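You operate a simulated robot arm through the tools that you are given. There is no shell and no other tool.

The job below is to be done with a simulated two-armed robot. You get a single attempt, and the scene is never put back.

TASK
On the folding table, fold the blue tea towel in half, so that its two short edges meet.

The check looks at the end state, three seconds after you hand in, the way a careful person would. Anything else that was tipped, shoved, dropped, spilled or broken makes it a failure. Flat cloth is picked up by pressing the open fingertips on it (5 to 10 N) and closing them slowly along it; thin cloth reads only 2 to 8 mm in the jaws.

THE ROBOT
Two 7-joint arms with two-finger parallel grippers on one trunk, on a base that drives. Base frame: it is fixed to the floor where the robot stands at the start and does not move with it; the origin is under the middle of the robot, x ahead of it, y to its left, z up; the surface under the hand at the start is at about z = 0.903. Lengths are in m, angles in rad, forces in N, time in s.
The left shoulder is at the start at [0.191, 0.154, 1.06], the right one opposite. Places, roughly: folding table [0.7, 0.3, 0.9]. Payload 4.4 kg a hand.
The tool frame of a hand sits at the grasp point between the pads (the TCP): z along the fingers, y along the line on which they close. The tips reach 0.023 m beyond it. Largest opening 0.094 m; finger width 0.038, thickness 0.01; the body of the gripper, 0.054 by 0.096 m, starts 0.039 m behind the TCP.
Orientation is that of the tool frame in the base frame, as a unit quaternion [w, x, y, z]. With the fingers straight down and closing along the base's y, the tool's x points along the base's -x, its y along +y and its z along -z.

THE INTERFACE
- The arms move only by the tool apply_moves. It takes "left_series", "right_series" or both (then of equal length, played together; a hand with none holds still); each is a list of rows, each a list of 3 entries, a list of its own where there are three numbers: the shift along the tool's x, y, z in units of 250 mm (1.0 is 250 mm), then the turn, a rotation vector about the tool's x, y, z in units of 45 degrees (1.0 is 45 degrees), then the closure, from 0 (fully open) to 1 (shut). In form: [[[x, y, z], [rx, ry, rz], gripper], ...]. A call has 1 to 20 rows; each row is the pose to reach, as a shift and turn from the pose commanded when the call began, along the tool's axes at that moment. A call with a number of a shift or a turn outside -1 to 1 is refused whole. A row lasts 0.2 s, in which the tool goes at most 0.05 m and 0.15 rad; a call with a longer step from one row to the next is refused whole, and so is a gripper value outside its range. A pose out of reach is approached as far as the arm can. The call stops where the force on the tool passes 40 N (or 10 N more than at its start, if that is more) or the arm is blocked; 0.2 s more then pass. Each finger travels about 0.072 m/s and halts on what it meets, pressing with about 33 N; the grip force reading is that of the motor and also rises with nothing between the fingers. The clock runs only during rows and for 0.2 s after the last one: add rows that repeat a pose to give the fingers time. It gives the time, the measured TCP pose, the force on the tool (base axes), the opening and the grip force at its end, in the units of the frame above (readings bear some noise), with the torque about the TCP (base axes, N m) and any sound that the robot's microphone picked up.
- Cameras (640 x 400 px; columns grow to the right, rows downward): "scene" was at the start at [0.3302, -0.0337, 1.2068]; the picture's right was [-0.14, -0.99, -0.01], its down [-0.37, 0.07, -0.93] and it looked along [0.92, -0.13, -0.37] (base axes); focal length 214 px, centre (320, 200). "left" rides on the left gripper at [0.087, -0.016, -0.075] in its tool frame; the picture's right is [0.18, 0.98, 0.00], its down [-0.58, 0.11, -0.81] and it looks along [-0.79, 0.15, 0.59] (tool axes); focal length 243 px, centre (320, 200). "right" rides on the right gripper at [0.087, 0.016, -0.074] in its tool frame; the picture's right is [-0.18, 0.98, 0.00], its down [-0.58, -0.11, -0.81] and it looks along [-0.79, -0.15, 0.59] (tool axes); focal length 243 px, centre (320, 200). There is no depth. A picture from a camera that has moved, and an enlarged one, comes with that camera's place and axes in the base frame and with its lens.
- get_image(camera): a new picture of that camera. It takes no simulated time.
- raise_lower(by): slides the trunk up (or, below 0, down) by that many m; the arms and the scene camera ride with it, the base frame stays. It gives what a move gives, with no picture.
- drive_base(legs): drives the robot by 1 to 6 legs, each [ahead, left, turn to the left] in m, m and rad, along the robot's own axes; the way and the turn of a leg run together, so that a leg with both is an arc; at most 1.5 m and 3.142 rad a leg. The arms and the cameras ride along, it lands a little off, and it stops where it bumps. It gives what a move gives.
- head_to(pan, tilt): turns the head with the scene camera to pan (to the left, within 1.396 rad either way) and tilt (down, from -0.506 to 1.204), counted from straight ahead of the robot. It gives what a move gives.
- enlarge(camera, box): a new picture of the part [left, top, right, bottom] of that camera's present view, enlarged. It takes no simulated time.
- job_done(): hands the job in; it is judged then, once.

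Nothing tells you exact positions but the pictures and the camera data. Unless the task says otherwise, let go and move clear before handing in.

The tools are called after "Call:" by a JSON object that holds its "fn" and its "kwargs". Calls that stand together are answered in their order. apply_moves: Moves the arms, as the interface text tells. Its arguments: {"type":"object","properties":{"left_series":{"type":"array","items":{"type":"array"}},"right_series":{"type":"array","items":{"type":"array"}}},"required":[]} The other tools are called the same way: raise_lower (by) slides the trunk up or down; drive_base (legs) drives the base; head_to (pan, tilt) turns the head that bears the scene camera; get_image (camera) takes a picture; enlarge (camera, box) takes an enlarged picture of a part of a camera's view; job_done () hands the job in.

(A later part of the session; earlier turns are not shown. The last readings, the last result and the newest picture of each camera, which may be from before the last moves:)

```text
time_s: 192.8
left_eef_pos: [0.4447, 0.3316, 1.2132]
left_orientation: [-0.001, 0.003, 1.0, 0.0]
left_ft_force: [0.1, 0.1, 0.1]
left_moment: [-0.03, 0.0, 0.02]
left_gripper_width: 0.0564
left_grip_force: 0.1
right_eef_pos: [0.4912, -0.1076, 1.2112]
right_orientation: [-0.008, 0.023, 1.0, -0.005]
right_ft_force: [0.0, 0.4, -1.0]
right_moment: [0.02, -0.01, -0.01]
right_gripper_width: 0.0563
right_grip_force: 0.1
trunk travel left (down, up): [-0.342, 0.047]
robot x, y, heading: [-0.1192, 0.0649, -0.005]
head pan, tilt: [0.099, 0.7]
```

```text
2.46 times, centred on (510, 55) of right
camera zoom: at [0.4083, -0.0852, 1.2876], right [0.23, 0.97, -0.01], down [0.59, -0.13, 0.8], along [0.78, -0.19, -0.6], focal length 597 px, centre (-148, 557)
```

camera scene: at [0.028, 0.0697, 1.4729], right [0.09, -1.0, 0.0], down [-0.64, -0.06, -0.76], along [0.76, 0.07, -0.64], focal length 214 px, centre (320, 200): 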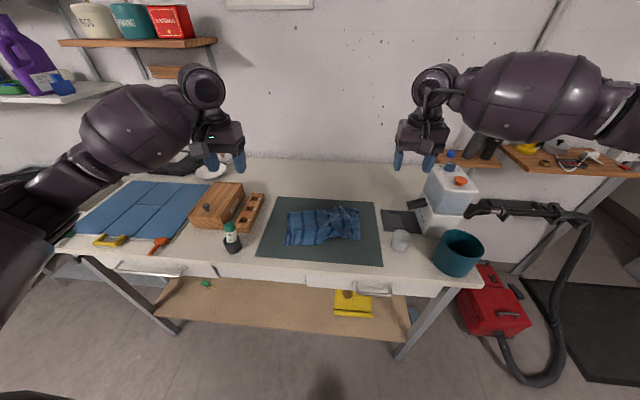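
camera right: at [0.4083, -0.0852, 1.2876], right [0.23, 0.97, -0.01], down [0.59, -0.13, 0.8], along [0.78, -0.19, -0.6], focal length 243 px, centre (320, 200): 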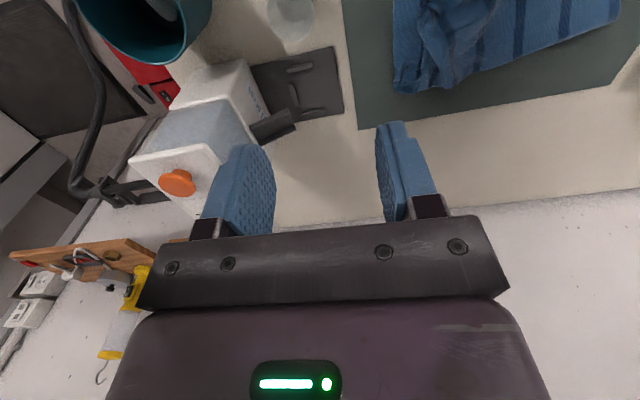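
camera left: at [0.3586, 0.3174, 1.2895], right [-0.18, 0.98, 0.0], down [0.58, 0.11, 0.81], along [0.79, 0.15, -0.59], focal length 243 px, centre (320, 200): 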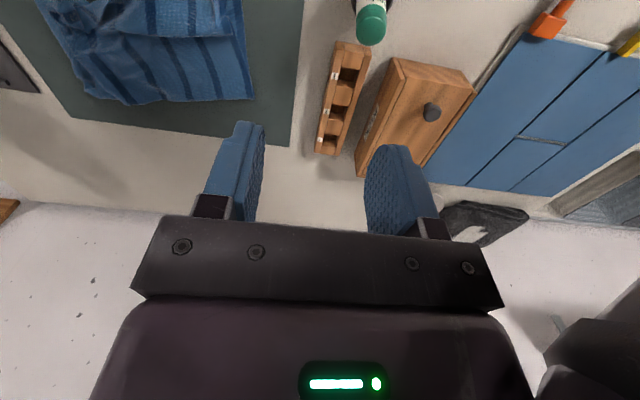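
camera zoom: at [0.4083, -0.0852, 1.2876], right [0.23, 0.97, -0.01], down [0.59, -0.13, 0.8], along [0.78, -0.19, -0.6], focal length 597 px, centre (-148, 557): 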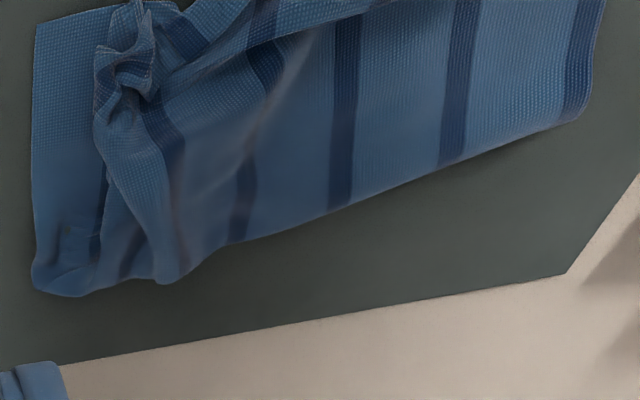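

The close-up shows the top layer's edge turned back as a 5–6 cm hem on top, plus a bunched knot at the right near corner. I'll bring the right hand near the knot for a closer look before fixing it.

Call:
{"fn": "apply_moves", "kwargs": {"right_series": [[[0.0, 0.12, 0.12], [0, 0, 0], 0.6], [[0.02, 0.24, 0.24], [0, 0, 0], 0.6], [[0.04, 0.36, 0.36], [0, 0, 0], 0.6], [[0.06, 0.46, 0.48], [0, 0, 0], 0.6], [[0.08, 0.5, 0.6], [0, 0, 0], 0.6], [[0.08, 0.5, 0.68], [0, 0, 0], 0.6], [[0.08, 0.5, 0.68], [0, 0, 0], 0.6]]}}

Call:
{"fn": "get_image", "kwargs": {"camera": "right"}}

Call:
{"fn": "enlarge", "kwargs": {"camera": "right", "box": [220, 0, 460, 150]}}

```text
time_s: 194.4
left_eef_pos: [0.4454, 0.3302, 1.2129]
left_orientation: [0.0, 0.002, 1.0, 0.0]
left_ft_force: [-0.2, -0.9, -0.2]
left_moment: [-0.01, 0.04, -0.02]
left_gripper_width: 0.0564
left_grip_force: 0.0
right_eef_pos: [0.4747, 0.0172, 1.0437]
right_orientation: [-0.008, 0.024, 1.0, -0.005]
right_ft_force: [-0.4, 0.9, 0.0]
right_moment: [0.01, 0.01, 0.03]
right_gripper_width: 0.0377
right_grip_force: 0.0
trunk travel left (down, up): [-0.342, 0.047]
robot x, y, heading: [-0.119, 0.0626, -0.006]
head pan, tilt: [0.099, 0.7]
```

```text
taken
camera right: at [0.3904, 0.0377, 1.1193], right [0.23, 0.97, -0.01], down [0.59, -0.13, 0.8], along [0.78, -0.19, -0.6], focal length 243 px, centre (320, 200)
```

right: 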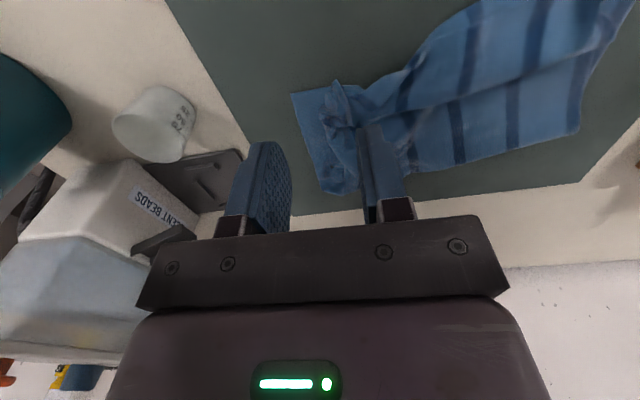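

```text
2.67 times, centred on (340, 75) of right
camera zoom: at [0.3904, 0.0377, 1.1193], right [0.23, 0.97, -0.01], down [0.59, -0.13, 0.8], along [0.78, -0.19, -0.6], focal length 647 px, centre (267, 533)
```

zoom: 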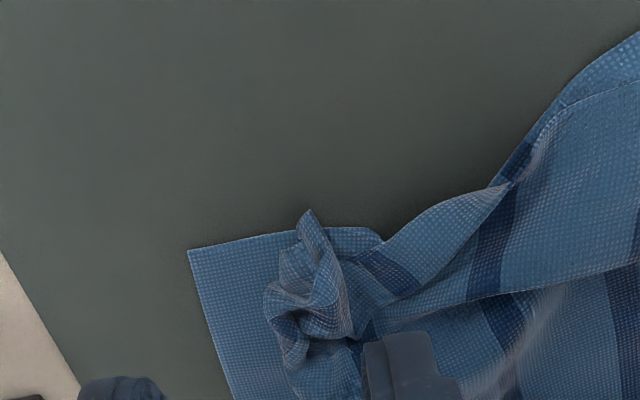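

The knot's loose tip sticks out toward me at about (0.490, 0.025). I'll pinch just that tip with the right hand and draw it out toward the bottom layer's corner, which should open the knot.

Call:
{"fn": "apply_moves", "kwargs": {"right_series": [[[-0.03, 0.01, 0.12], [0, 0, 0], 0.6], [[-0.06, 0.02, 0.24], [0, 0, 0], 0.6], [[-0.087, 0.028, 0.36], [0, 0, 0], 0.6], [[-0.087, 0.028, 0.43], [0, 0, 0], 0.6], [[-0.087, 0.028, 0.43], [0, 0, 0], 0.6]]}}

Call:
{"fn": "enlarge", "kwargs": {"camera": "right", "box": [200, 60, 460, 230]}}

```text
time_s: 195.6
left_eef_pos: [0.444, 0.3317, 1.214]
left_orientation: [0.001, 0.002, 1.0, 0.0]
left_ft_force: [0.3, 0.1, 0.7]
left_moment: [0.02, 0.01, 0.01]
left_gripper_width: 0.0562
left_grip_force: 0.0
right_eef_pos: [0.4946, 0.0226, 0.9364]
right_orientation: [-0.007, 0.024, 1.0, -0.006]
right_ft_force: [1.4, 0.4, -0.5]
right_moment: [-0.04, 0.01, 0.01]
right_gripper_width: 0.0375
right_grip_force: 0.1
trunk travel left (down, up): [-0.342, 0.047]
robot x, y, heading: [-0.1163, 0.0649, -0.006]
head pan, tilt: [0.099, 0.7]
```

```text
2.35 times, centred on (330, 145) of right
camera zoom: at [0.4096, 0.0435, 1.0109], right [0.23, 0.97, -0.01], down [0.59, -0.13, 0.8], along [0.78, -0.19, -0.6], focal length 571 px, centre (296, 329)
```

zoom: 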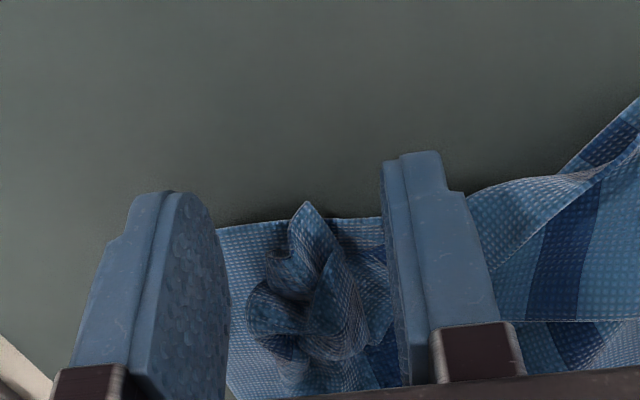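

Call:
{"fn": "apply_moves", "kwargs": {"right_series": [[[0.03, -0.004, 0.01], [0, 0, 0], 0.6], [[0.045, -0.006, 0.014], [0, 0, 0], 0.65], [[0.045, -0.006, 0.014], [0, 0, 0], 0.72], [[0.045, -0.006, 0.014], [0, 0, 0], 0.8], [[0.045, -0.006, 0.014], [0, 0, 0], 0.88], [[0.045, -0.006, 0.014], [0, 0, 0], 0.95], [[0.045, -0.006, 0.014], [0, 0, 0], 1.0], [[0.045, -0.006, 0.014], [0, 0, 0], 1.0], [[0.045, -0.006, 0.014], [0, 0, 0], 1.0]]}}

Call:
{"fn": "enlarge", "kwargs": {"camera": "right", "box": [200, 60, 460, 230]}}

```text
time_s: 197.6
left_eef_pos: [0.4445, 0.3316, 1.2144]
left_orientation: [0.0, 0.001, 1.0, -0.001]
left_ft_force: [-0.6, 0.1, -0.4]
left_moment: [0.0, -0.01, 0.0]
left_gripper_width: 0.0563
left_grip_force: 0.0
right_eef_pos: [0.4813, 0.0225, 0.9315]
right_orientation: [-0.006, 0.024, 1.0, -0.005]
right_ft_force: [-0.2, 0.9, -0.5]
right_moment: [0.01, 0.05, -0.06]
right_gripper_width: 0.0015
right_grip_force: 32.3
trunk travel left (down, up): [-0.342, 0.047]
robot x, y, heading: [-0.1169, 0.063, -0.006]
head pan, tilt: [0.099, 0.7]
```

```text
2.35 times, centred on (330, 145) of right
camera zoom: at [0.3987, 0.0425, 1.0073], right [0.23, 0.97, -0.01], down [0.59, -0.13, 0.8], along [0.78, -0.19, -0.6], focal length 571 px, centre (296, 329)
```

zoom: 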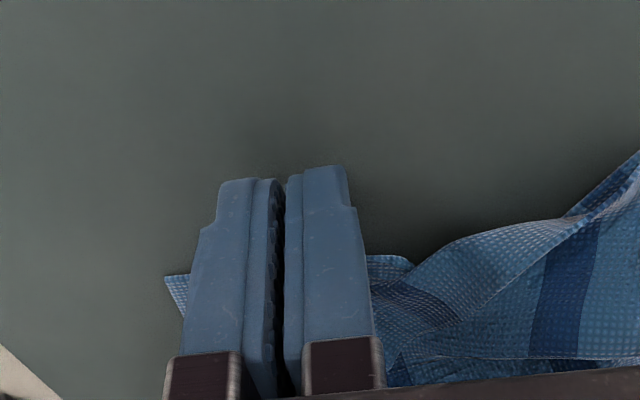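

The jaws read 1.5 mm, so I may have a single layer of the tip. I'll pull it gently toward the near-right and see whether it follows.

Call:
{"fn": "apply_moves", "kwargs": {"right_series": [[[0, 0, -0.04], [0, 0, 0], 1.0], [[0.06, -0.06, -0.06], [0, 0, 0], 1.0], [[0.12, -0.12, -0.06], [0, 0, 0], 1.0], [[0.16, -0.17, -0.06], [0, 0, 0], 1.0], [[0.16, -0.17, -0.06], [0, 0, 0], 1.0]]}}

Call:
{"fn": "get_image", "kwargs": {"camera": "right"}}

Call:
{"fn": "enlarge", "kwargs": {"camera": "scene", "box": [270, 190, 390, 270]}}

```text
time_s: 198.8
left_eef_pos: [0.4445, 0.3314, 1.2139]
left_orientation: [0.0, 0.001, 1.0, 0.0]
left_ft_force: [-0.2, 0.1, 0.0]
left_moment: [-0.01, 0.01, 0.01]
left_gripper_width: 0.0562
left_grip_force: 0.0
right_eef_pos: [0.441, -0.0181, 0.95]
right_orientation: [-0.007, 0.024, 1.0, -0.005]
right_ft_force: [0.6, 1.0, 0.4]
right_moment: [-0.03, -0.06, 0.0]
right_gripper_width: 0.0015
right_grip_force: 33.1
trunk travel left (down, up): [-0.342, 0.047]
robot x, y, heading: [-0.1153, 0.0645, -0.003]
head pan, tilt: [0.099, 0.7]
```

```text
taken
camera right: at [0.3573, 0.0032, 1.0241], right [0.23, 0.97, -0.01], down [0.59, -0.13, 0.8], along [0.78, -0.19, -0.6], focal length 243 px, centre (320, 200)
```

right: 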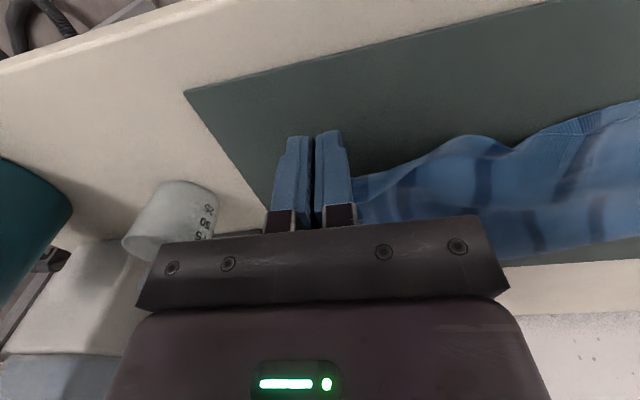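

```text
5.00 times, centred on (330, 230) of scene
camera zoom: at [0.0273, 0.0699, 1.473], right [0.09, -1.0, 0.0], down [-0.64, -0.06, -0.76], along [0.76, 0.07, -0.64], focal length 1072 px, centre (270, 50)
```

zoom: 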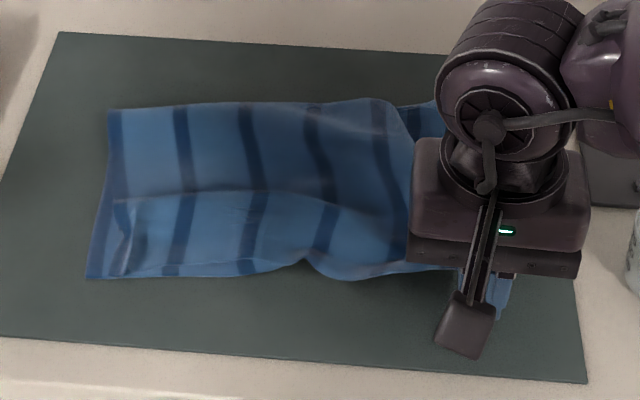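

The knot opened and the corner followed, so the hem on the right half has unrolled too. I'll keep holding that corner, bring the left hand to the other hem corner at about (0.523, 0.226), and do the same.

Call:
{"fn": "apply_moves", "kwargs": {"left_series": [[[-0.05, -0.09, 0.14], [0, 0, -0.05], 0.5], [[-0.1, -0.18, 0.28], [0, 0, -0.1], 0.55], [[-0.15, -0.27, 0.42], [0, 0, -0.15], 0.55], [[-0.2, -0.36, 0.56], [0, 0, -0.2], 0.55], [[-0.25, -0.44, 0.7], [0, 0, -0.25], 0.55], [[-0.29, -0.512, 0.84], [0, 0, -0.275], 0.55], [[-0.29, -0.512, 0.84], [0, 0, -0.275], 0.55]]}}

Call:
{"fn": "get_image", "kwargs": {"camera": "left"}}

Call:
{"fn": "get_image", "kwargs": {"camera": "scene"}}

```text
time_s: 200.4
left_eef_pos: [0.5187, 0.2036, 0.999]
left_orientation: [0.001, -0.106, 0.994, 0.0]
left_ft_force: [-0.5, -1.4, -0.1]
left_moment: [-0.01, 0.0, -0.01]
left_gripper_width: 0.0423
left_grip_force: 0.1
right_eef_pos: [0.4415, -0.0175, 0.9484]
right_orientation: [-0.008, 0.024, 1.0, -0.006]
right_ft_force: [-0.3, -0.7, 0.4]
right_moment: [0.01, 0.02, -0.03]
right_gripper_width: 0.0016
right_grip_force: 32.6
trunk travel left (down, up): [-0.342, 0.047]
robot x, y, heading: [-0.1132, 0.0639, -0.009]
head pan, tilt: [0.099, 0.7]
```

```text
taken
camera left: at [0.4375, 0.1708, 1.0757], right [-0.39, 0.92, 0.0], down [0.54, 0.23, 0.81], along [0.74, 0.31, -0.59], focal length 243 px, centre (320, 200)
```

left: 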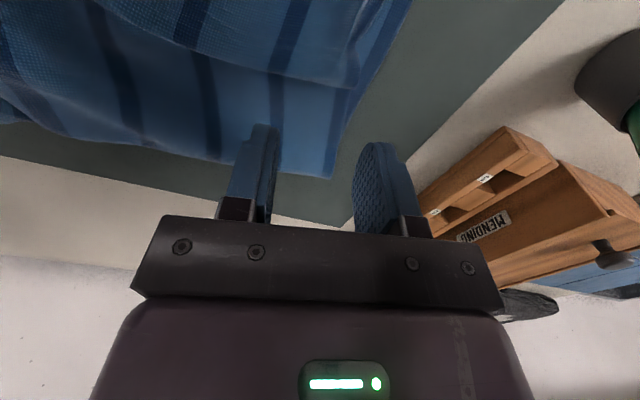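

```text
taken
camera scene: at [0.0269, 0.07, 1.4731], right [0.09, -1.0, 0.0], down [-0.64, -0.06, -0.77], along [0.76, 0.07, -0.64], focal length 214 px, centre (320, 200)
```

scene: 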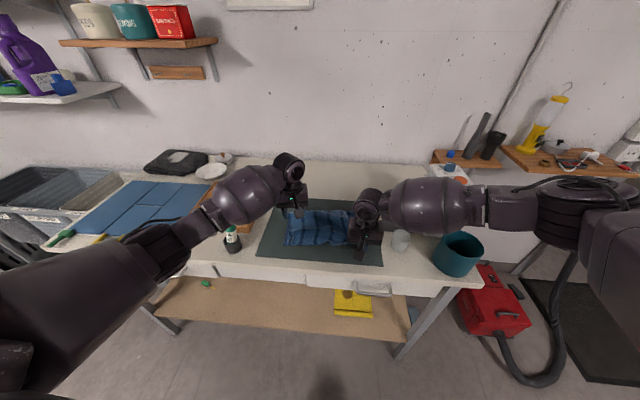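

The left camera places the hem corner at (0.514, 0.225). I'll adjust and lower to just above it.

Call:
{"fn": "apply_moves", "kwargs": {"left_series": [[[0.03, 0, 0.08], [0, 0, 0.05], 0.55], [[0.052, 0.004, 0.15], [0, 0, 0.1], 0.55], [[0.052, 0.004, 0.2], [0, 0, 0.13], 0.55], [[0.052, 0.004, 0.228], [0, 0, 0.13], 0.55], [[0.052, 0.004, 0.228], [0, 0, 0.13], 0.55]]}}

Call:
{"fn": "get_image", "kwargs": {"camera": "left"}}

```text
time_s: 201.6
left_eef_pos: [0.506, 0.2031, 0.945]
left_orientation: [0.001, -0.055, 0.999, 0.0]
left_ft_force: [0.0, -0.3, -0.5]
left_moment: [0.02, 0.0, 0.01]
left_gripper_width: 0.0423
left_grip_force: 0.1
right_eef_pos: [0.4409, -0.018, 0.949]
right_orientation: [-0.007, 0.024, 1.0, -0.004]
right_ft_force: [0.4, 1.3, -0.1]
right_moment: [0.0, 0.02, -0.02]
right_gripper_width: 0.0015
right_grip_force: 33.3
trunk travel left (down, up): [-0.342, 0.047]
robot x, y, heading: [-0.1142, 0.0649, -0.01]
head pan, tilt: [0.099, 0.7]
```

```text
taken
camera left: at [0.4221, 0.1784, 1.0204], right [-0.29, 0.96, 0.0], down [0.57, 0.17, 0.81], along [0.77, 0.23, -0.59], focal length 243 px, centre (320, 200)
```

left: 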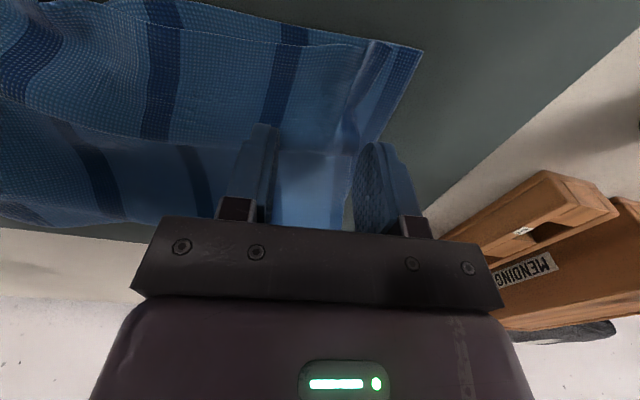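

Call:
{"fn": "apply_moves", "kwargs": {"left_series": [[[0, 0, 0.02], [0, 0, 0], 0.55], [[0, 0, 0.035], [0, 0, 0], 0.55], [[0, 0, 0.045], [0, 0, 0], 0.55], [[0, 0, 0.045], [0, 0, 0], 0.55]]}}

```text
time_s: 202.6
left_eef_pos: [0.5056, 0.2041, 0.9338]
left_orientation: [0.001, -0.055, 0.999, 0.0]
left_ft_force: [-0.6, -0.3, 1.2]
left_moment: [-0.04, 0.0, 0.0]
left_gripper_width: 0.042
left_grip_force: 0.0
right_eef_pos: [0.4413, -0.0184, 0.9489]
right_orientation: [-0.007, 0.024, 1.0, -0.005]
right_ft_force: [0.0, 0.1, -0.7]
right_moment: [0.02, 0.02, 0.0]
right_gripper_width: 0.0015
right_grip_force: 33.6
trunk travel left (down, up): [-0.342, 0.047]
robot x, y, heading: [-0.1181, 0.0629, -0.004]
head pan, tilt: [0.099, 0.7]
```

Call:
{"fn": "apply_moves", "kwargs": {"left_series": [[[0, 0, 0.008], [0, 0, 0], 0.55], [[0, 0, 0.014], [0, 0, 0], 0.55], [[0, 0, 0.014], [0, 0, 0], 0.55]]}}

```text
time_s: 203.4
left_eef_pos: [0.505, 0.2054, 0.9299]
left_orientation: [0.001, -0.055, 0.998, 0.001]
left_ft_force: [-0.8, -0.5, 1.3]
left_moment: [0.04, 0.01, 0.0]
left_gripper_width: 0.0421
left_grip_force: 0.0
right_eef_pos: [0.4424, -0.0179, 0.9489]
right_orientation: [-0.008, 0.024, 1.0, -0.004]
right_ft_force: [0.1, 0.3, -0.7]
right_moment: [0.03, 0.0, -0.01]
right_gripper_width: 0.0014
right_grip_force: 32.8
trunk travel left (down, up): [-0.342, 0.047]
robot x, y, heading: [-0.1186, 0.0653, -0.003]
head pan, tilt: [0.099, 0.7]
```

Call:
{"fn": "apply_moves", "kwargs": {"left_series": [[[0, 0, 0.006], [0, 0, 0], 0.55], [[0, 0, 0.008], [0, 0, 0], 0.55]]}}

```text
time_s: 204.0
left_eef_pos: [0.5054, 0.2029, 0.9297]
left_orientation: [0.002, -0.056, 0.998, -0.001]
left_ft_force: [1.4, 0.9, 7.0]
left_moment: [-0.12, -0.03, 0.04]
left_gripper_width: 0.0414
left_grip_force: 0.0
right_eef_pos: [0.4414, -0.0177, 0.9506]
right_orientation: [-0.007, 0.024, 1.0, -0.005]
right_ft_force: [-0.3, 0.4, 0.3]
right_moment: [0.0, 0.02, -0.04]
right_gripper_width: 0.0015
right_grip_force: 32.7
trunk travel left (down, up): [-0.342, 0.047]
robot x, y, heading: [-0.1156, 0.064, -0.007]
head pan, tilt: [0.099, 0.7]
```

At 7 N, I'll close slowly with a slight ease, to take only the top ply.

Call:
{"fn": "apply_moves", "kwargs": {"left_series": [[[0, 0, -0.002], [0, 0, 0], 0.6], [[0, 0, -0.004], [0, 0, 0], 0.65], [[0, 0, -0.005], [0, 0, 0], 0.7], [[0, 0, -0.006], [0, 0, 0], 0.75], [[0, 0, -0.006], [0, 0, 0], 0.8], [[0, 0, -0.006], [0, 0, 0], 0.85], [[0, 0, -0.006], [0, 0, 0], 0.9], [[0, 0, -0.006], [0, 0, 0], 0.95], [[0, 0, -0.006], [0, 0, 0], 1.0], [[0, 0, -0.006], [0, 0, 0], 1.0], [[0, 0, -0.006], [0, 0, 0], 1.0]]}}

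Call:
{"fn": "get_image", "kwargs": {"camera": "left"}}

```text
time_s: 206.4
left_eef_pos: [0.5068, 0.2021, 0.9317]
left_orientation: [0.001, -0.054, 0.999, 0.0]
left_ft_force: [2.2, -1.9, 3.6]
left_moment: [-0.06, 0.01, 0.04]
left_gripper_width: 0.0042
left_grip_force: 33.3
right_eef_pos: [0.4426, -0.0186, 0.95]
right_orientation: [-0.007, 0.023, 1.0, -0.004]
right_ft_force: [-0.1, 0.3, -0.2]
right_moment: [-0.01, 0.0, 0.0]
right_gripper_width: 0.002
right_grip_force: 33.3
trunk travel left (down, up): [-0.342, 0.047]
robot x, y, heading: [-0.1156, 0.0626, -0.005]
head pan, tilt: [0.099, 0.7]
```

```text
taken
camera left: at [0.4221, 0.1798, 1.0063], right [-0.29, 0.96, 0.0], down [0.56, 0.17, 0.81], along [0.77, 0.23, -0.59], focal length 243 px, centre (320, 200)
```

left: 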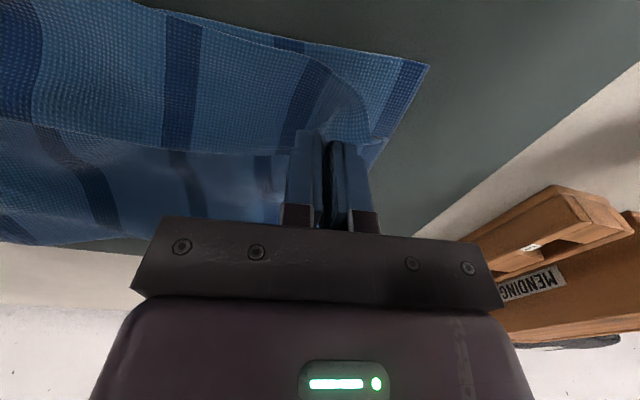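

Call:
{"fn": "apply_moves", "kwargs": {"left_series": [[[0, 0, -0.05], [0, 0, 0], 1.0], [[0.03, 0, -0.12], [0, 0, 0], 1.0], [[0.06, 0, -0.18], [0, 0, 0], 1.0], [[0.06, 0, -0.18], [0, 0, 0], 1.0]]}}

Call:
{"fn": "get_image", "kwargs": {"camera": "left"}}

Call:
{"fn": "enlarge", "kwargs": {"camera": "scene", "box": [260, 180, 400, 280]}}

```text
time_s: 207.4
left_eef_pos: [0.4911, 0.2015, 0.9749]
left_orientation: [0.0, -0.055, 0.998, -0.001]
left_ft_force: [0.0, -0.3, 0.5]
left_moment: [0.0, -0.02, -0.04]
left_gripper_width: 0.0038
left_grip_force: 32.9
right_eef_pos: [0.4414, -0.0174, 0.949]
right_orientation: [-0.007, 0.024, 1.0, -0.004]
right_ft_force: [0.4, 0.2, -0.5]
right_moment: [0.0, 0.02, -0.04]
right_gripper_width: 0.0015
right_grip_force: 32.9
trunk travel left (down, up): [-0.342, 0.047]
robot x, y, heading: [-0.1214, 0.0656, -0.002]
head pan, tilt: [0.099, 0.7]
```

```text
taken
camera left: at [0.4067, 0.1779, 1.0505], right [-0.29, 0.96, 0.0], down [0.57, 0.17, 0.81], along [0.77, 0.24, -0.59], focal length 243 px, centre (320, 200)
```

left: 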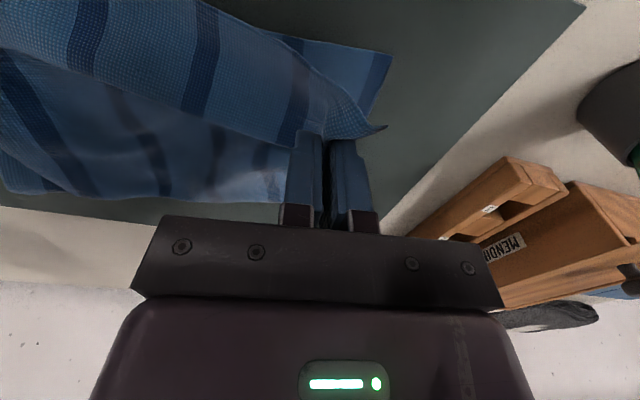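

```text
4.00 times, centred on (330, 230) of scene
camera zoom: at [0.0272, 0.0696, 1.473], right [0.09, -1.0, 0.0], down [-0.64, -0.06, -0.76], along [0.76, 0.07, -0.64], focal length 858 px, centre (280, 80)
```

zoom: 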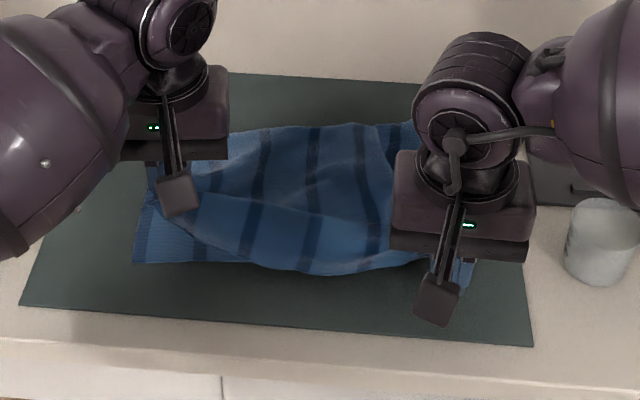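

Both corners of the top edge are properly held now, and the bottom layer stayed put. To centre the fold I'll repeat the last phase: lift the edge up over the middle, then bring it back down onto the bottom edge. Lifting first.

Call:
{"fn": "apply_moves", "kwargs": {"left_series": [[[-0.02, 0.01, -0.06], [0, 0, 0.02], 1.0], [[-0.05, 0.025, -0.13], [0, 0, 0.05], 1.0], [[-0.08, 0.04, -0.2], [0, 0, 0.08], 1.0], [[-0.1, 0.055, -0.27], [0, 0, 0.11], 1.0], [[-0.128, 0.066, -0.34], [0, 0, 0.14], 1.0], [[-0.128, 0.066, -0.34], [0, 0, 0.14], 1.0]], "right_series": [[[-0.06, 0.015, -0.09], [0, 0, 0], 1.0], [[-0.13, 0.035, -0.18], [0, 0, 0], 1.0], [[-0.21, 0.055, -0.27], [0, 0, 0], 1.0], [[-0.29, 0.08, -0.36], [0, 0, 0], 1.0], [[-0.356, 0.097, -0.44], [0, 0, 0], 1.0], [[-0.356, 0.097, -0.44], [0, 0, 0], 1.0]]}}

Call:
{"fn": "get_image", "kwargs": {"camera": "scene"}}

Call:
{"fn": "enlarge", "kwargs": {"camera": "scene", "box": [250, 170, 410, 285]}}

```text
time_s: 208.8
left_eef_pos: [0.5206, 0.222, 1.0606]
left_orientation: [0.001, 0.0, 1.0, 0.0]
left_ft_force: [0.6, 1.3, -0.6]
left_moment: [0.0, 0.03, 0.05]
left_gripper_width: 0.004
left_grip_force: 33.1
right_eef_pos: [0.5298, 0.0018, 1.056]
right_orientation: [-0.007, 0.024, 1.0, -0.005]
right_ft_force: [0.4, -0.8, 0.4]
right_moment: [0.01, 0.0, 0.01]
right_gripper_width: 0.0015
right_grip_force: 32.7
trunk travel left (down, up): [-0.342, 0.047]
robot x, y, heading: [-0.119, 0.0607, -0.006]
head pan, tilt: [0.099, 0.7]
```

```text
taken
camera scene: at [0.0271, 0.0695, 1.473], right [0.09, -1.0, 0.0], down [-0.64, -0.06, -0.76], along [0.76, 0.07, -0.64], focal length 214 px, centre (320, 200)
```

scene: 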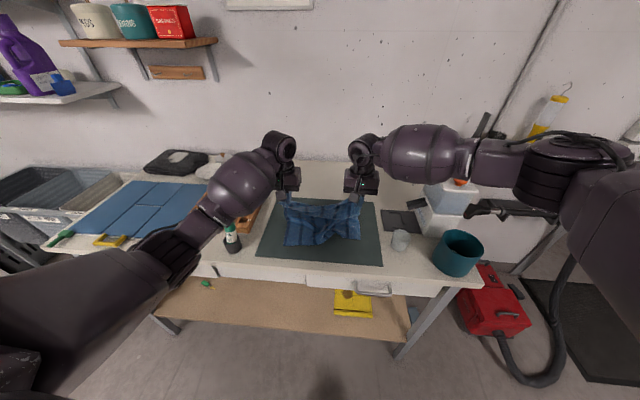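

```text
3.48 times, centred on (330, 228) of scene
camera zoom: at [0.0271, 0.0695, 1.473], right [0.09, -1.0, 0.0], down [-0.64, -0.06, -0.76], along [0.76, 0.07, -0.64], focal length 746 px, centre (285, 104)
```

zoom: 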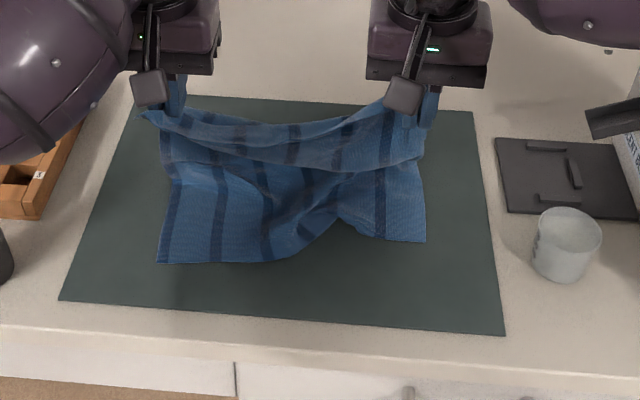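

The edge spans cleanly between the hands. I'll raise it more so most of the towel lifts, letting me re-lay the lower half without the wrinkle on the right.

Call:
{"fn": "apply_moves", "kwargs": {"left_series": [[[0, 0.01, -0.1], [0, 0, 0], 1.0], [[-0.01, 0.02, -0.2], [0, 0, 0], 1.0], [[-0.01, 0.03, -0.3], [0, 0, 0], 1.0], [[-0.02, 0.04, -0.4], [0, 0, 0], 1.0], [[-0.02, 0.04, -0.52], [0, 0, 0], 1.0], [[-0.02, 0.04, -0.52], [0, 0, 0], 1.0], [[-0.02, 0.04, -0.52], [0, 0, 0], 1.0]], "right_series": [[[-0.03, 0, -0.1], [0, 0, 0], 1.0], [[-0.07, 0, -0.2], [0, 0, 0], 1.0], [[-0.11, -0.01, -0.3], [0, 0, 0], 1.0], [[-0.15, -0.01, -0.4], [0, 0, 0], 1.0], [[-0.18, -0.012, -0.536], [0, 0, 0], 1.0], [[-0.18, -0.012, -0.536], [0, 0, 0], 1.0], [[-0.18, -0.012, -0.536], [0, 0, 0], 1.0]]}}

Call:
{"fn": "enlarge", "kwargs": {"camera": "scene", "box": [230, 150, 430, 290]}}

```text
time_s: 210.4
left_eef_pos: [0.5252, 0.2315, 1.1908]
left_orientation: [0.001, 0.001, 1.0, 0.0]
left_ft_force: [-0.6, -0.4, -1.0]
left_moment: [-0.03, 0.01, 0.06]
left_gripper_width: 0.0044
left_grip_force: 32.7
right_eef_pos: [0.5786, -0.0011, 1.1911]
right_orientation: [-0.008, 0.025, 1.0, -0.005]
right_ft_force: [-0.4, 1.0, -0.2]
right_moment: [0.01, -0.02, 0.0]
right_gripper_width: 0.0014
right_grip_force: 32.9
trunk travel left (down, up): [-0.342, 0.047]
robot x, y, heading: [-0.1173, 0.0649, -0.004]
head pan, tilt: [0.099, 0.7]
```

```text
2.86 times, centred on (330, 220) of scene
camera zoom: at [0.0267, 0.0697, 1.4731], right [0.09, -1.0, 0.0], down [-0.64, -0.06, -0.77], along [0.76, 0.07, -0.64], focal length 613 px, centre (291, 143)
```

zoom: 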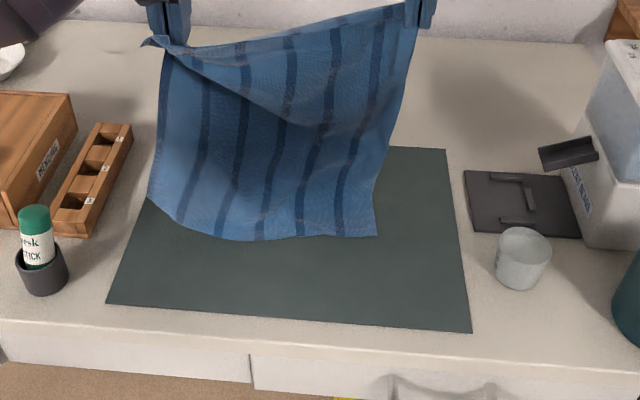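

Hanging again, and much straighter. The left grip sits slightly lower on the cloth, which lifts the bottom-left corner, so I'll lower the left hand by 3 cm to level it.

Call:
{"fn": "apply_moves", "kwargs": {"left_series": [[[0, 0.01, 0.04], [0, 0, 0], 1.0], [[0, 0.02, 0.08], [0, 0, 0], 1.0], [[0, 0.02, 0.13], [0, 0, 0], 1.0], [[0, 0.02, 0.13], [0, 0, 0], 1.0], [[0, 0.02, 0.13], [0, 0, 0], 1.0]], "right_series": [[[0.03, 0, 0], [0, 0, 0], 1.0], [[0.06, 0, 0], [0, 0, 0], 1.0], [[0.1, 0, 0], [0, 0, 0], 1.0], [[0.1, 0, 0], [0, 0, 0], 1.0], [[0.1, 0, 0], [0, 0, 0], 1.0]]}}

Call:
{"fn": "enlarge", "kwargs": {"camera": "scene", "box": [230, 150, 430, 290]}}

Call:
{"fn": "get_image", "kwargs": {"camera": "left"}}

Call:
{"fn": "get_image", "kwargs": {"camera": "right"}}

```text
time_s: 211.6
left_eef_pos: [0.5271, 0.2374, 1.1594]
left_orientation: [0.0, 0.0, 1.0, 0.0]
left_ft_force: [0.0, -1.0, 0.1]
left_moment: [0.01, 0.06, 0.05]
left_gripper_width: 0.0037
left_grip_force: 33.2
right_eef_pos: [0.554, -0.0016, 1.1898]
right_orientation: [-0.007, 0.023, 1.0, -0.006]
right_ft_force: [0.9, 0.8, 0.0]
right_moment: [0.04, -0.02, -0.01]
right_gripper_width: 0.0015
right_grip_force: 33.3
trunk travel left (down, up): [-0.342, 0.047]
robot x, y, heading: [-0.1124, 0.0604, -0.007]
head pan, tilt: [0.099, 0.7]
```

```text
2.86 times, centred on (330, 220) of scene
camera zoom: at [0.0271, 0.0695, 1.4731], right [0.09, -1.0, 0.0], down [-0.64, -0.06, -0.76], along [0.76, 0.07, -0.64], focal length 613 px, centre (291, 143)
```

zoom: 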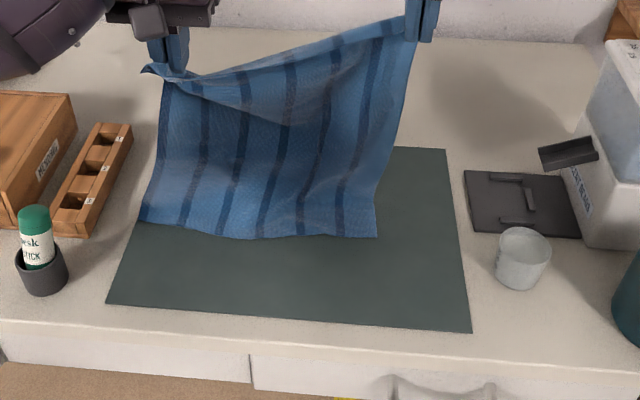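

```text
taken
camera left: at [0.4411, 0.2223, 1.234], right [-0.18, 0.98, 0.0], down [0.58, 0.11, 0.81], along [0.79, 0.15, -0.59], focal length 243 px, centre (320, 200)
```

left: 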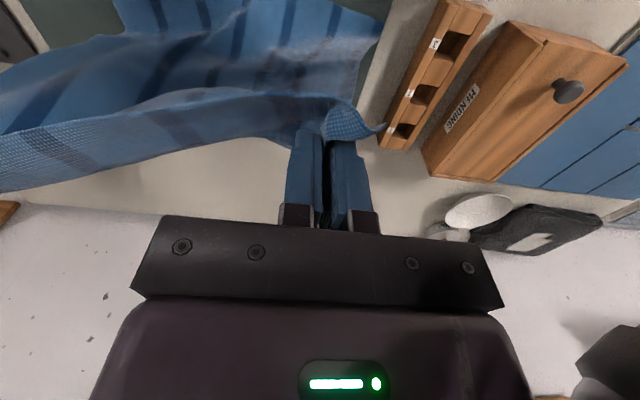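

```text
taken
camera right: at [0.4695, 0.0195, 1.2649], right [0.23, 0.97, -0.01], down [0.59, -0.13, 0.8], along [0.78, -0.19, -0.6], focal length 243 px, centre (320, 200)
```

right: 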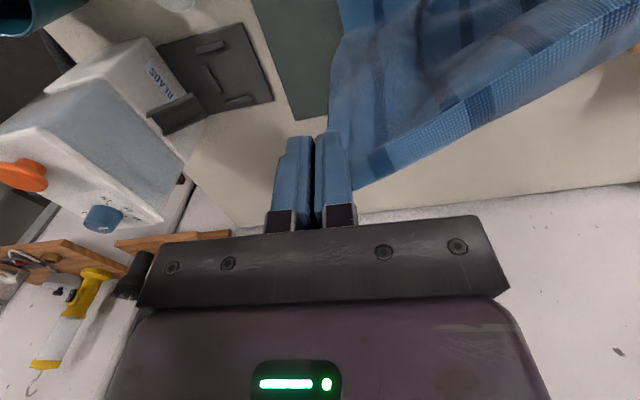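

The towel now hangs square, with the bottom edge nearly straight. It's a bit far forward, so I'll lift it clear, bring it about 10 cm back toward me, and let it settle.

Call:
{"fn": "apply_moves", "kwargs": {"left_series": [[[0, 0, -0.12], [0, 0, 0], 1.0], [[0, 0, -0.24], [0, 0, 0], 1.0], [[0, 0, -0.36], [0, 0, 0], 1.0], [[0.1, 0, -0.36], [0, 0, 0], 1.0], [[0.2, 0, -0.36], [0, 0, 0], 1.0], [[0.3, 0, -0.36], [0, 0, 0], 1.0], [[0.388, 0, -0.36], [0, 0, 0], 1.0], [[0.388, 0, -0.36], [0, 0, 0], 1.0], [[0.388, 0, -0.36], [0, 0, 0], 1.0], [[0.388, 0, -0.36], [0, 0, 0], 1.0], [[0.388, 0, -0.36], [0, 0, 0], 1.0]], "right_series": [[[0, 0, -0.12], [0, 0, 0], 1.0], [[0, 0, -0.24], [0, 0, 0], 1.0], [[0, 0, -0.36], [0, 0, 0], 1.0], [[0.12, -0.006, -0.36], [0, 0, 0], 1.0], [[0.25, -0.012, -0.36], [0, 0, 0], 1.0], [[0.38, -0.018, -0.36], [0, 0, 0], 1.0], [[0.496, -0.024, -0.36], [0, 0, 0], 1.0], [[0.496, -0.024, -0.36], [0, 0, 0], 1.0], [[0.496, -0.024, -0.36], [0, 0, 0], 1.0], [[0.496, -0.024, -0.36], [0, 0, 0], 1.0], [[0.496, -0.024, -0.36], [0, 0, 0], 1.0]]}}

Call:
{"fn": "get_image", "kwargs": {"camera": "scene"}}

Call:
{"fn": "enlarge", "kwargs": {"camera": "scene", "box": [220, 110, 440, 290]}}

```text
time_s: 214.0
left_eef_pos: [0.4278, 0.2377, 1.248]
left_orientation: [0.0, 0.0, 1.0, 0.0]
left_ft_force: [0.0, -0.6, -0.2]
left_moment: [0.02, 0.0, 0.05]
left_gripper_width: 0.0042
left_grip_force: 33.3
right_eef_pos: [0.4306, -0.0015, 1.2813]
right_orientation: [-0.006, 0.023, 1.0, -0.005]
right_ft_force: [0.8, -0.3, 0.0]
right_moment: [0.0, 0.0, -0.04]
right_gripper_width: 0.0016
right_grip_force: 33.0
trunk travel left (down, up): [-0.342, 0.047]
robot x, y, heading: [-0.1177, 0.0649, -0.005]
head pan, tilt: [0.099, 0.7]
```

```text
taken
camera scene: at [0.027, 0.0696, 1.4731], right [0.09, -1.0, 0.0], down [-0.64, -0.06, -0.77], along [0.76, 0.07, -0.64], focal length 214 px, centre (320, 200)
```

scene: 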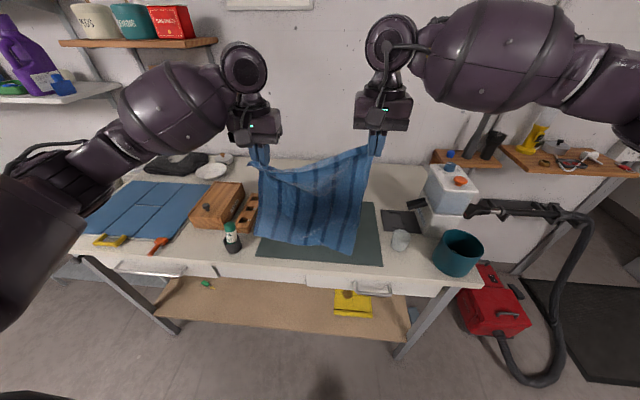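

```text
2.22 times, centred on (330, 200) of scene
camera zoom: at [0.027, 0.0696, 1.4731], right [0.09, -1.0, 0.0], down [-0.64, -0.06, -0.77], along [0.76, 0.07, -0.64], focal length 477 px, centre (298, 200)
```

zoom: 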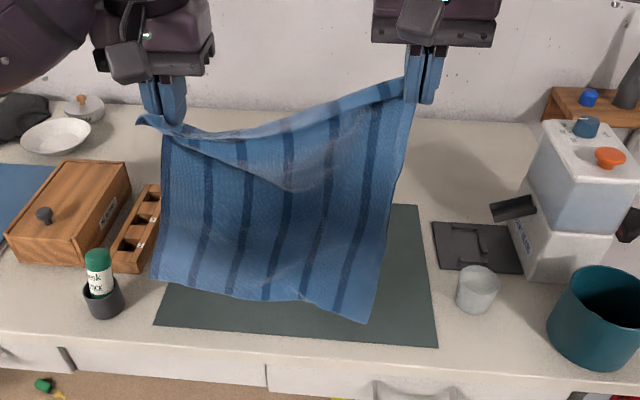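

The towel hangs well, but the left grip seems to have caught two plies, so that side hangs about 6 cm short. I'll lower the left hand to level the bottom edge and shift both hands slightly right, away from the bottle.

Call:
{"fn": "apply_moves", "kwargs": {"left_series": [[[0, -0.04, 0.06], [0, 0, 0], 1.0], [[0, -0.08, 0.12], [0, 0, 0], 1.0], [[0, -0.12, 0.18], [0, 0, 0], 1.0], [[0, -0.16, 0.24], [0, 0, 0], 1.0], [[0, -0.16, 0.24], [0, 0, 0], 1.0], [[0, -0.16, 0.24], [0, 0, 0], 1.0], [[0, -0.16, 0.24], [0, 0, 0], 1.0]], "right_series": [[[0, -0.03, 0], [0, 0, 0], 1.0], [[0, -0.06, 0], [0, 0, 0], 1.0], [[0, -0.09, 0], [0, 0, 0], 1.0], [[0, -0.12, 0], [0, 0, 0], 1.0], [[0, -0.12, 0], [0, 0, 0], 1.0], [[0, -0.12, 0], [0, 0, 0], 1.0], [[0, -0.12, 0], [0, 0, 0], 1.0]]}}

Call:
{"fn": "enlarge", "kwargs": {"camera": "scene", "box": [220, 110, 440, 290]}}

Call:
{"fn": "get_image", "kwargs": {"camera": "left"}}

```text
time_s: 215.6
left_eef_pos: [0.4288, 0.1961, 1.1875]
left_orientation: [0.002, 0.0, 1.0, 0.0]
left_ft_force: [-0.4, -0.4, -0.2]
left_moment: [-0.03, 0.01, 0.06]
left_gripper_width: 0.0042
left_grip_force: 33.1
right_eef_pos: [0.4312, -0.0308, 1.2829]
right_orientation: [-0.007, 0.022, 1.0, -0.005]
right_ft_force: [0.7, 0.7, -1.0]
right_moment: [-0.02, -0.01, 0.02]
right_gripper_width: 0.0016
right_grip_force: 33.2
trunk travel left (down, up): [-0.342, 0.047]
robot x, y, heading: [-0.1187, 0.0619, -0.004]
head pan, tilt: [0.099, 0.7]
```

```text
2.22 times, centred on (330, 200) of scene
camera zoom: at [0.0271, 0.0697, 1.4731], right [0.09, -1.0, 0.0], down [-0.64, -0.06, -0.76], along [0.76, 0.07, -0.64], focal length 477 px, centre (298, 200)
```

zoom: 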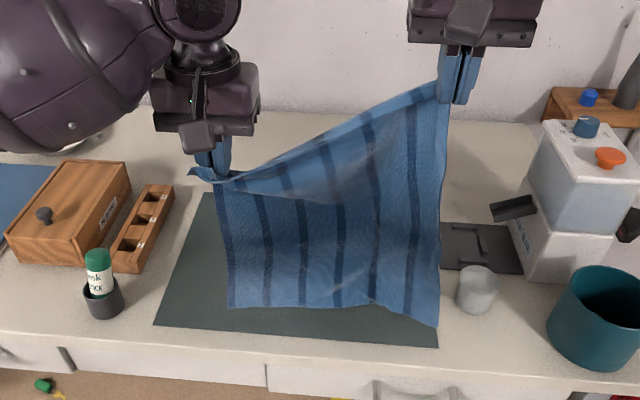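

```text
taken
camera left: at [0.3433, 0.1825, 1.263], right [-0.18, 0.98, 0.0], down [0.58, 0.11, 0.81], along [0.79, 0.15, -0.59], focal length 243 px, centre (320, 200)
```

left: 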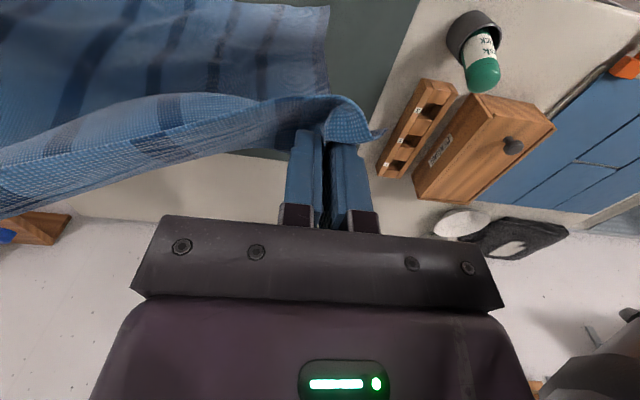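

The bottom edge is level now. It's a bit close to the cup on the right, so I'll shift both hands 4.5 cm left and lower until the bottom edge touches.

Call:
{"fn": "apply_moves", "kwargs": {"left_series": [[[0, 0.06, 0], [0, 0, 0], 1.0], [[0, 0.12, 0], [0, 0, 0], 1.0], [[0, 0.18, 0], [0, 0, 0], 1.0], [[0, 0.18, 0], [0, 0, 0], 1.0], [[0, 0.18, 0], [0, 0, 0], 1.0], [[0, 0.18, 0.04], [0, 0, 0], 1.0], [[0, 0.18, 0.09], [0, 0, 0], 1.0], [[0, 0.18, 0.09], [0, 0, 0], 1.0], [[0, 0.18, 0.09], [0, 0, 0], 1.0]], "right_series": [[[0, 0.06, 0], [0, 0, 0], 1.0], [[0, 0.12, 0], [0, 0, 0], 1.0], [[0, 0.18, 0], [0, 0, 0], 1.0], [[0, 0.18, 0], [0, 0, 0], 1.0], [[0, 0.18, 0], [0, 0, 0], 1.0], [[0, 0.18, 0.04], [0, 0, 0], 1.0], [[0, 0.18, 0.09], [0, 0, 0], 1.0], [[0, 0.18, 0.09], [0, 0, 0], 1.0], [[0, 0.18, 0.09], [0, 0, 0], 1.0]]}}

Call:
{"fn": "enlarge", "kwargs": {"camera": "scene", "box": [220, 110, 440, 290]}}

```text
time_s: 217.6
left_eef_pos: [0.4271, 0.2412, 1.1639]
left_orientation: [0.001, 0.0, 1.0, 0.0]
left_ft_force: [1.2, -0.4, 0.7]
left_moment: [-0.06, 0.02, 0.01]
left_gripper_width: 0.0041
left_grip_force: 33.2
right_eef_pos: [0.4321, 0.0132, 1.2569]
right_orientation: [-0.007, 0.024, 1.0, -0.005]
right_ft_force: [-0.2, -0.4, 0.7]
right_moment: [0.03, 0.01, -0.03]
right_gripper_width: 0.0015
right_grip_force: 33.0
trunk travel left (down, up): [-0.342, 0.047]
robot x, y, heading: [-0.1151, 0.0618, -0.009]
head pan, tilt: [0.099, 0.7]
```

```text
2.22 times, centred on (330, 200) of scene
camera zoom: at [0.0272, 0.0696, 1.4731], right [0.09, -1.0, 0.0], down [-0.64, -0.06, -0.76], along [0.76, 0.07, -0.64], focal length 477 px, centre (298, 200)
```

zoom: 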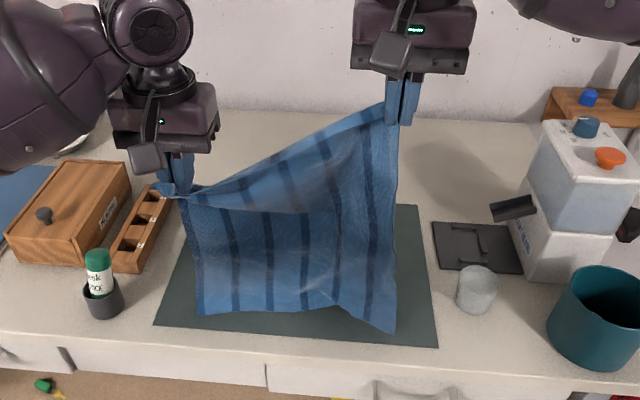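

The bottom edge is straight and square at x = 0.43. I'll lay the lower half down again with the 45-degree forward-and-down motion.

Call:
{"fn": "apply_moves", "kwargs": {"left_series": [[[-0.05, 0, 0.07], [0, 0, 0], 1.0], [[-0.13, 0, 0.15], [0, 0, 0], 1.0], [[-0.21, 0, 0.23], [0, 0, 0], 1.0], [[-0.29, 0, 0.31], [0, 0, 0], 1.0], [[-0.37, 0, 0.39], [0, 0, 0], 1.0], [[-0.45, 0, 0.47], [0, 0, 0], 1.0], [[-0.53, 0, 0.55], [0, 0, 0], 1.0], [[-0.61, 0, 0.62], [0, 0, 0], 1.0], [[-0.68, 0, 0.69], [0, 0, 0], 1.0], [[-0.68, 0, 0.69], [0, 0, 0], 1.0], [[-0.68, 0, 0.69], [0, 0, 0], 1.0]], "right_series": [[[-0.05, 0.002, 0.07], [0, 0, 0], 1.0], [[-0.13, 0.006, 0.15], [0, 0, 0], 1.0], [[-0.21, 0.01, 0.23], [0, 0, 0], 1.0], [[-0.29, 0.014, 0.31], [0, 0, 0], 1.0], [[-0.37, 0.018, 0.39], [0, 0, 0], 1.0], [[-0.45, 0.022, 0.47], [0, 0, 0], 1.0], [[-0.53, 0.025, 0.55], [0, 0, 0], 1.0], [[-0.61, 0.029, 0.62], [0, 0, 0], 1.0], [[-0.68, 0.033, 0.69], [0, 0, 0], 1.0], [[-0.68, 0.033, 0.69], [0, 0, 0], 1.0], [[-0.68, 0.033, 0.69], [0, 0, 0], 1.0]]}}

Call:
{"fn": "enlarge", "kwargs": {"camera": "scene", "box": [230, 150, 430, 290]}}

Call:
{"fn": "get_image", "kwargs": {"camera": "scene"}}

```text
time_s: 220.0
left_eef_pos: [0.5986, 0.2407, 0.9895]
left_orientation: [0.001, 0.0, 1.0, 0.0]
left_ft_force: [0.2, 0.3, 0.8]
left_moment: [-0.05, 0.01, 0.04]
left_gripper_width: 0.0039
left_grip_force: 33.3
right_eef_pos: [0.5975, 0.0108, 1.0847]
right_orientation: [-0.007, 0.023, 1.0, -0.005]
right_ft_force: [0.7, 0.7, 0.9]
right_moment: [-0.01, 0.05, 0.04]
right_gripper_width: 0.0016
right_grip_force: 33.3
trunk travel left (down, up): [-0.342, 0.047]
robot x, y, heading: [-0.1139, 0.0615, -0.005]
head pan, tilt: [0.099, 0.7]
```

```text
2.86 times, centred on (330, 220) of scene
camera zoom: at [0.0277, 0.0697, 1.473], right [0.09, -1.0, 0.0], down [-0.64, -0.06, -0.76], along [0.76, 0.07, -0.64], focal length 613 px, centre (291, 143)
```

zoom: 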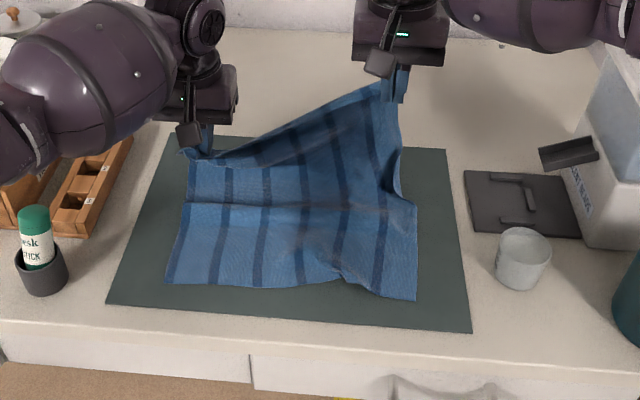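

```text
taken
camera scene: at [0.0277, 0.0697, 1.473], right [0.09, -1.0, 0.0], down [-0.64, -0.06, -0.76], along [0.76, 0.07, -0.64], focal length 214 px, centre (320, 200)
```

scene: 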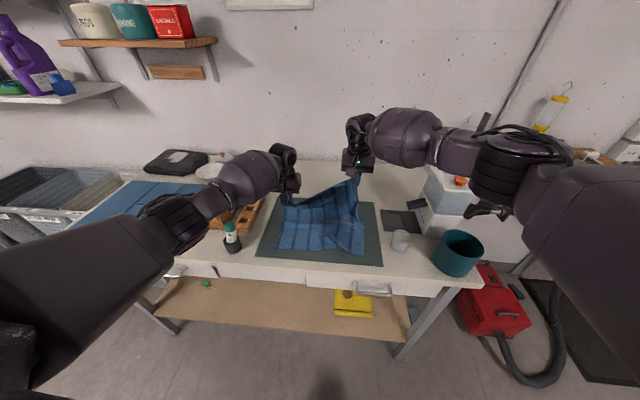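

The lower half lies flat and square, with its near edge at x = 0.4445. The fold should form near x = 0.62, so I'll move the hands another 3 cm forward before coming back.

Call:
{"fn": "apply_moves", "kwargs": {"left_series": [[[-0.05, 0, 0.01], [0, 0, 0], 1.0], [[-0.1, 0, 0.02], [0, 0, 0], 1.0], [[-0.13, 0, 0.03], [0, 0, 0], 1.0], [[-0.13, 0, 0.03], [0, 0, 0], 1.0], [[-0.13, 0, 0.03], [0, 0, 0], 1.0]], "right_series": [[[-0.05, 0.002, 0.01], [0, 0, 0], 1.0], [[-0.1, 0.005, 0.02], [0, 0, 0], 1.0], [[-0.13, 0.006, 0.03], [0, 0, 0], 1.0], [[-0.13, 0.006, 0.03], [0, 0, 0], 1.0], [[-0.13, 0.006, 0.03], [0, 0, 0], 1.0]]}}

Call:
{"fn": "enlarge", "kwargs": {"camera": "scene", "box": [230, 150, 430, 290]}}

```text
time_s: 221.2
left_eef_pos: [0.632, 0.2412, 0.9857]
left_orientation: [0.001, 0.0, 1.0, 0.0]
left_ft_force: [0.7, -0.1, 0.3]
left_moment: [0.01, -0.02, 0.04]
left_gripper_width: 0.0038
left_grip_force: 32.8
right_eef_pos: [0.6313, 0.0128, 1.0767]
right_orientation: [-0.006, 0.023, 1.0, -0.005]
right_ft_force: [-0.6, 0.8, -0.3]
right_moment: [0.0, 0.01, 0.02]
right_gripper_width: 0.0015
right_grip_force: 33.1
trunk travel left (down, up): [-0.342, 0.047]
robot x, y, heading: [-0.1172, 0.0599, -0.005]
head pan, tilt: [0.099, 0.7]
```

```text
2.86 times, centred on (330, 220) of scene
camera zoom: at [0.0272, 0.0696, 1.4731], right [0.09, -1.0, 0.0], down [-0.64, -0.06, -0.76], along [0.76, 0.07, -0.64], focal length 613 px, centre (291, 143)
```

zoom: 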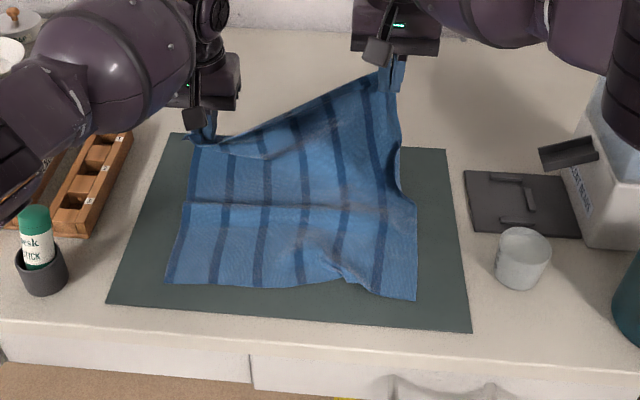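

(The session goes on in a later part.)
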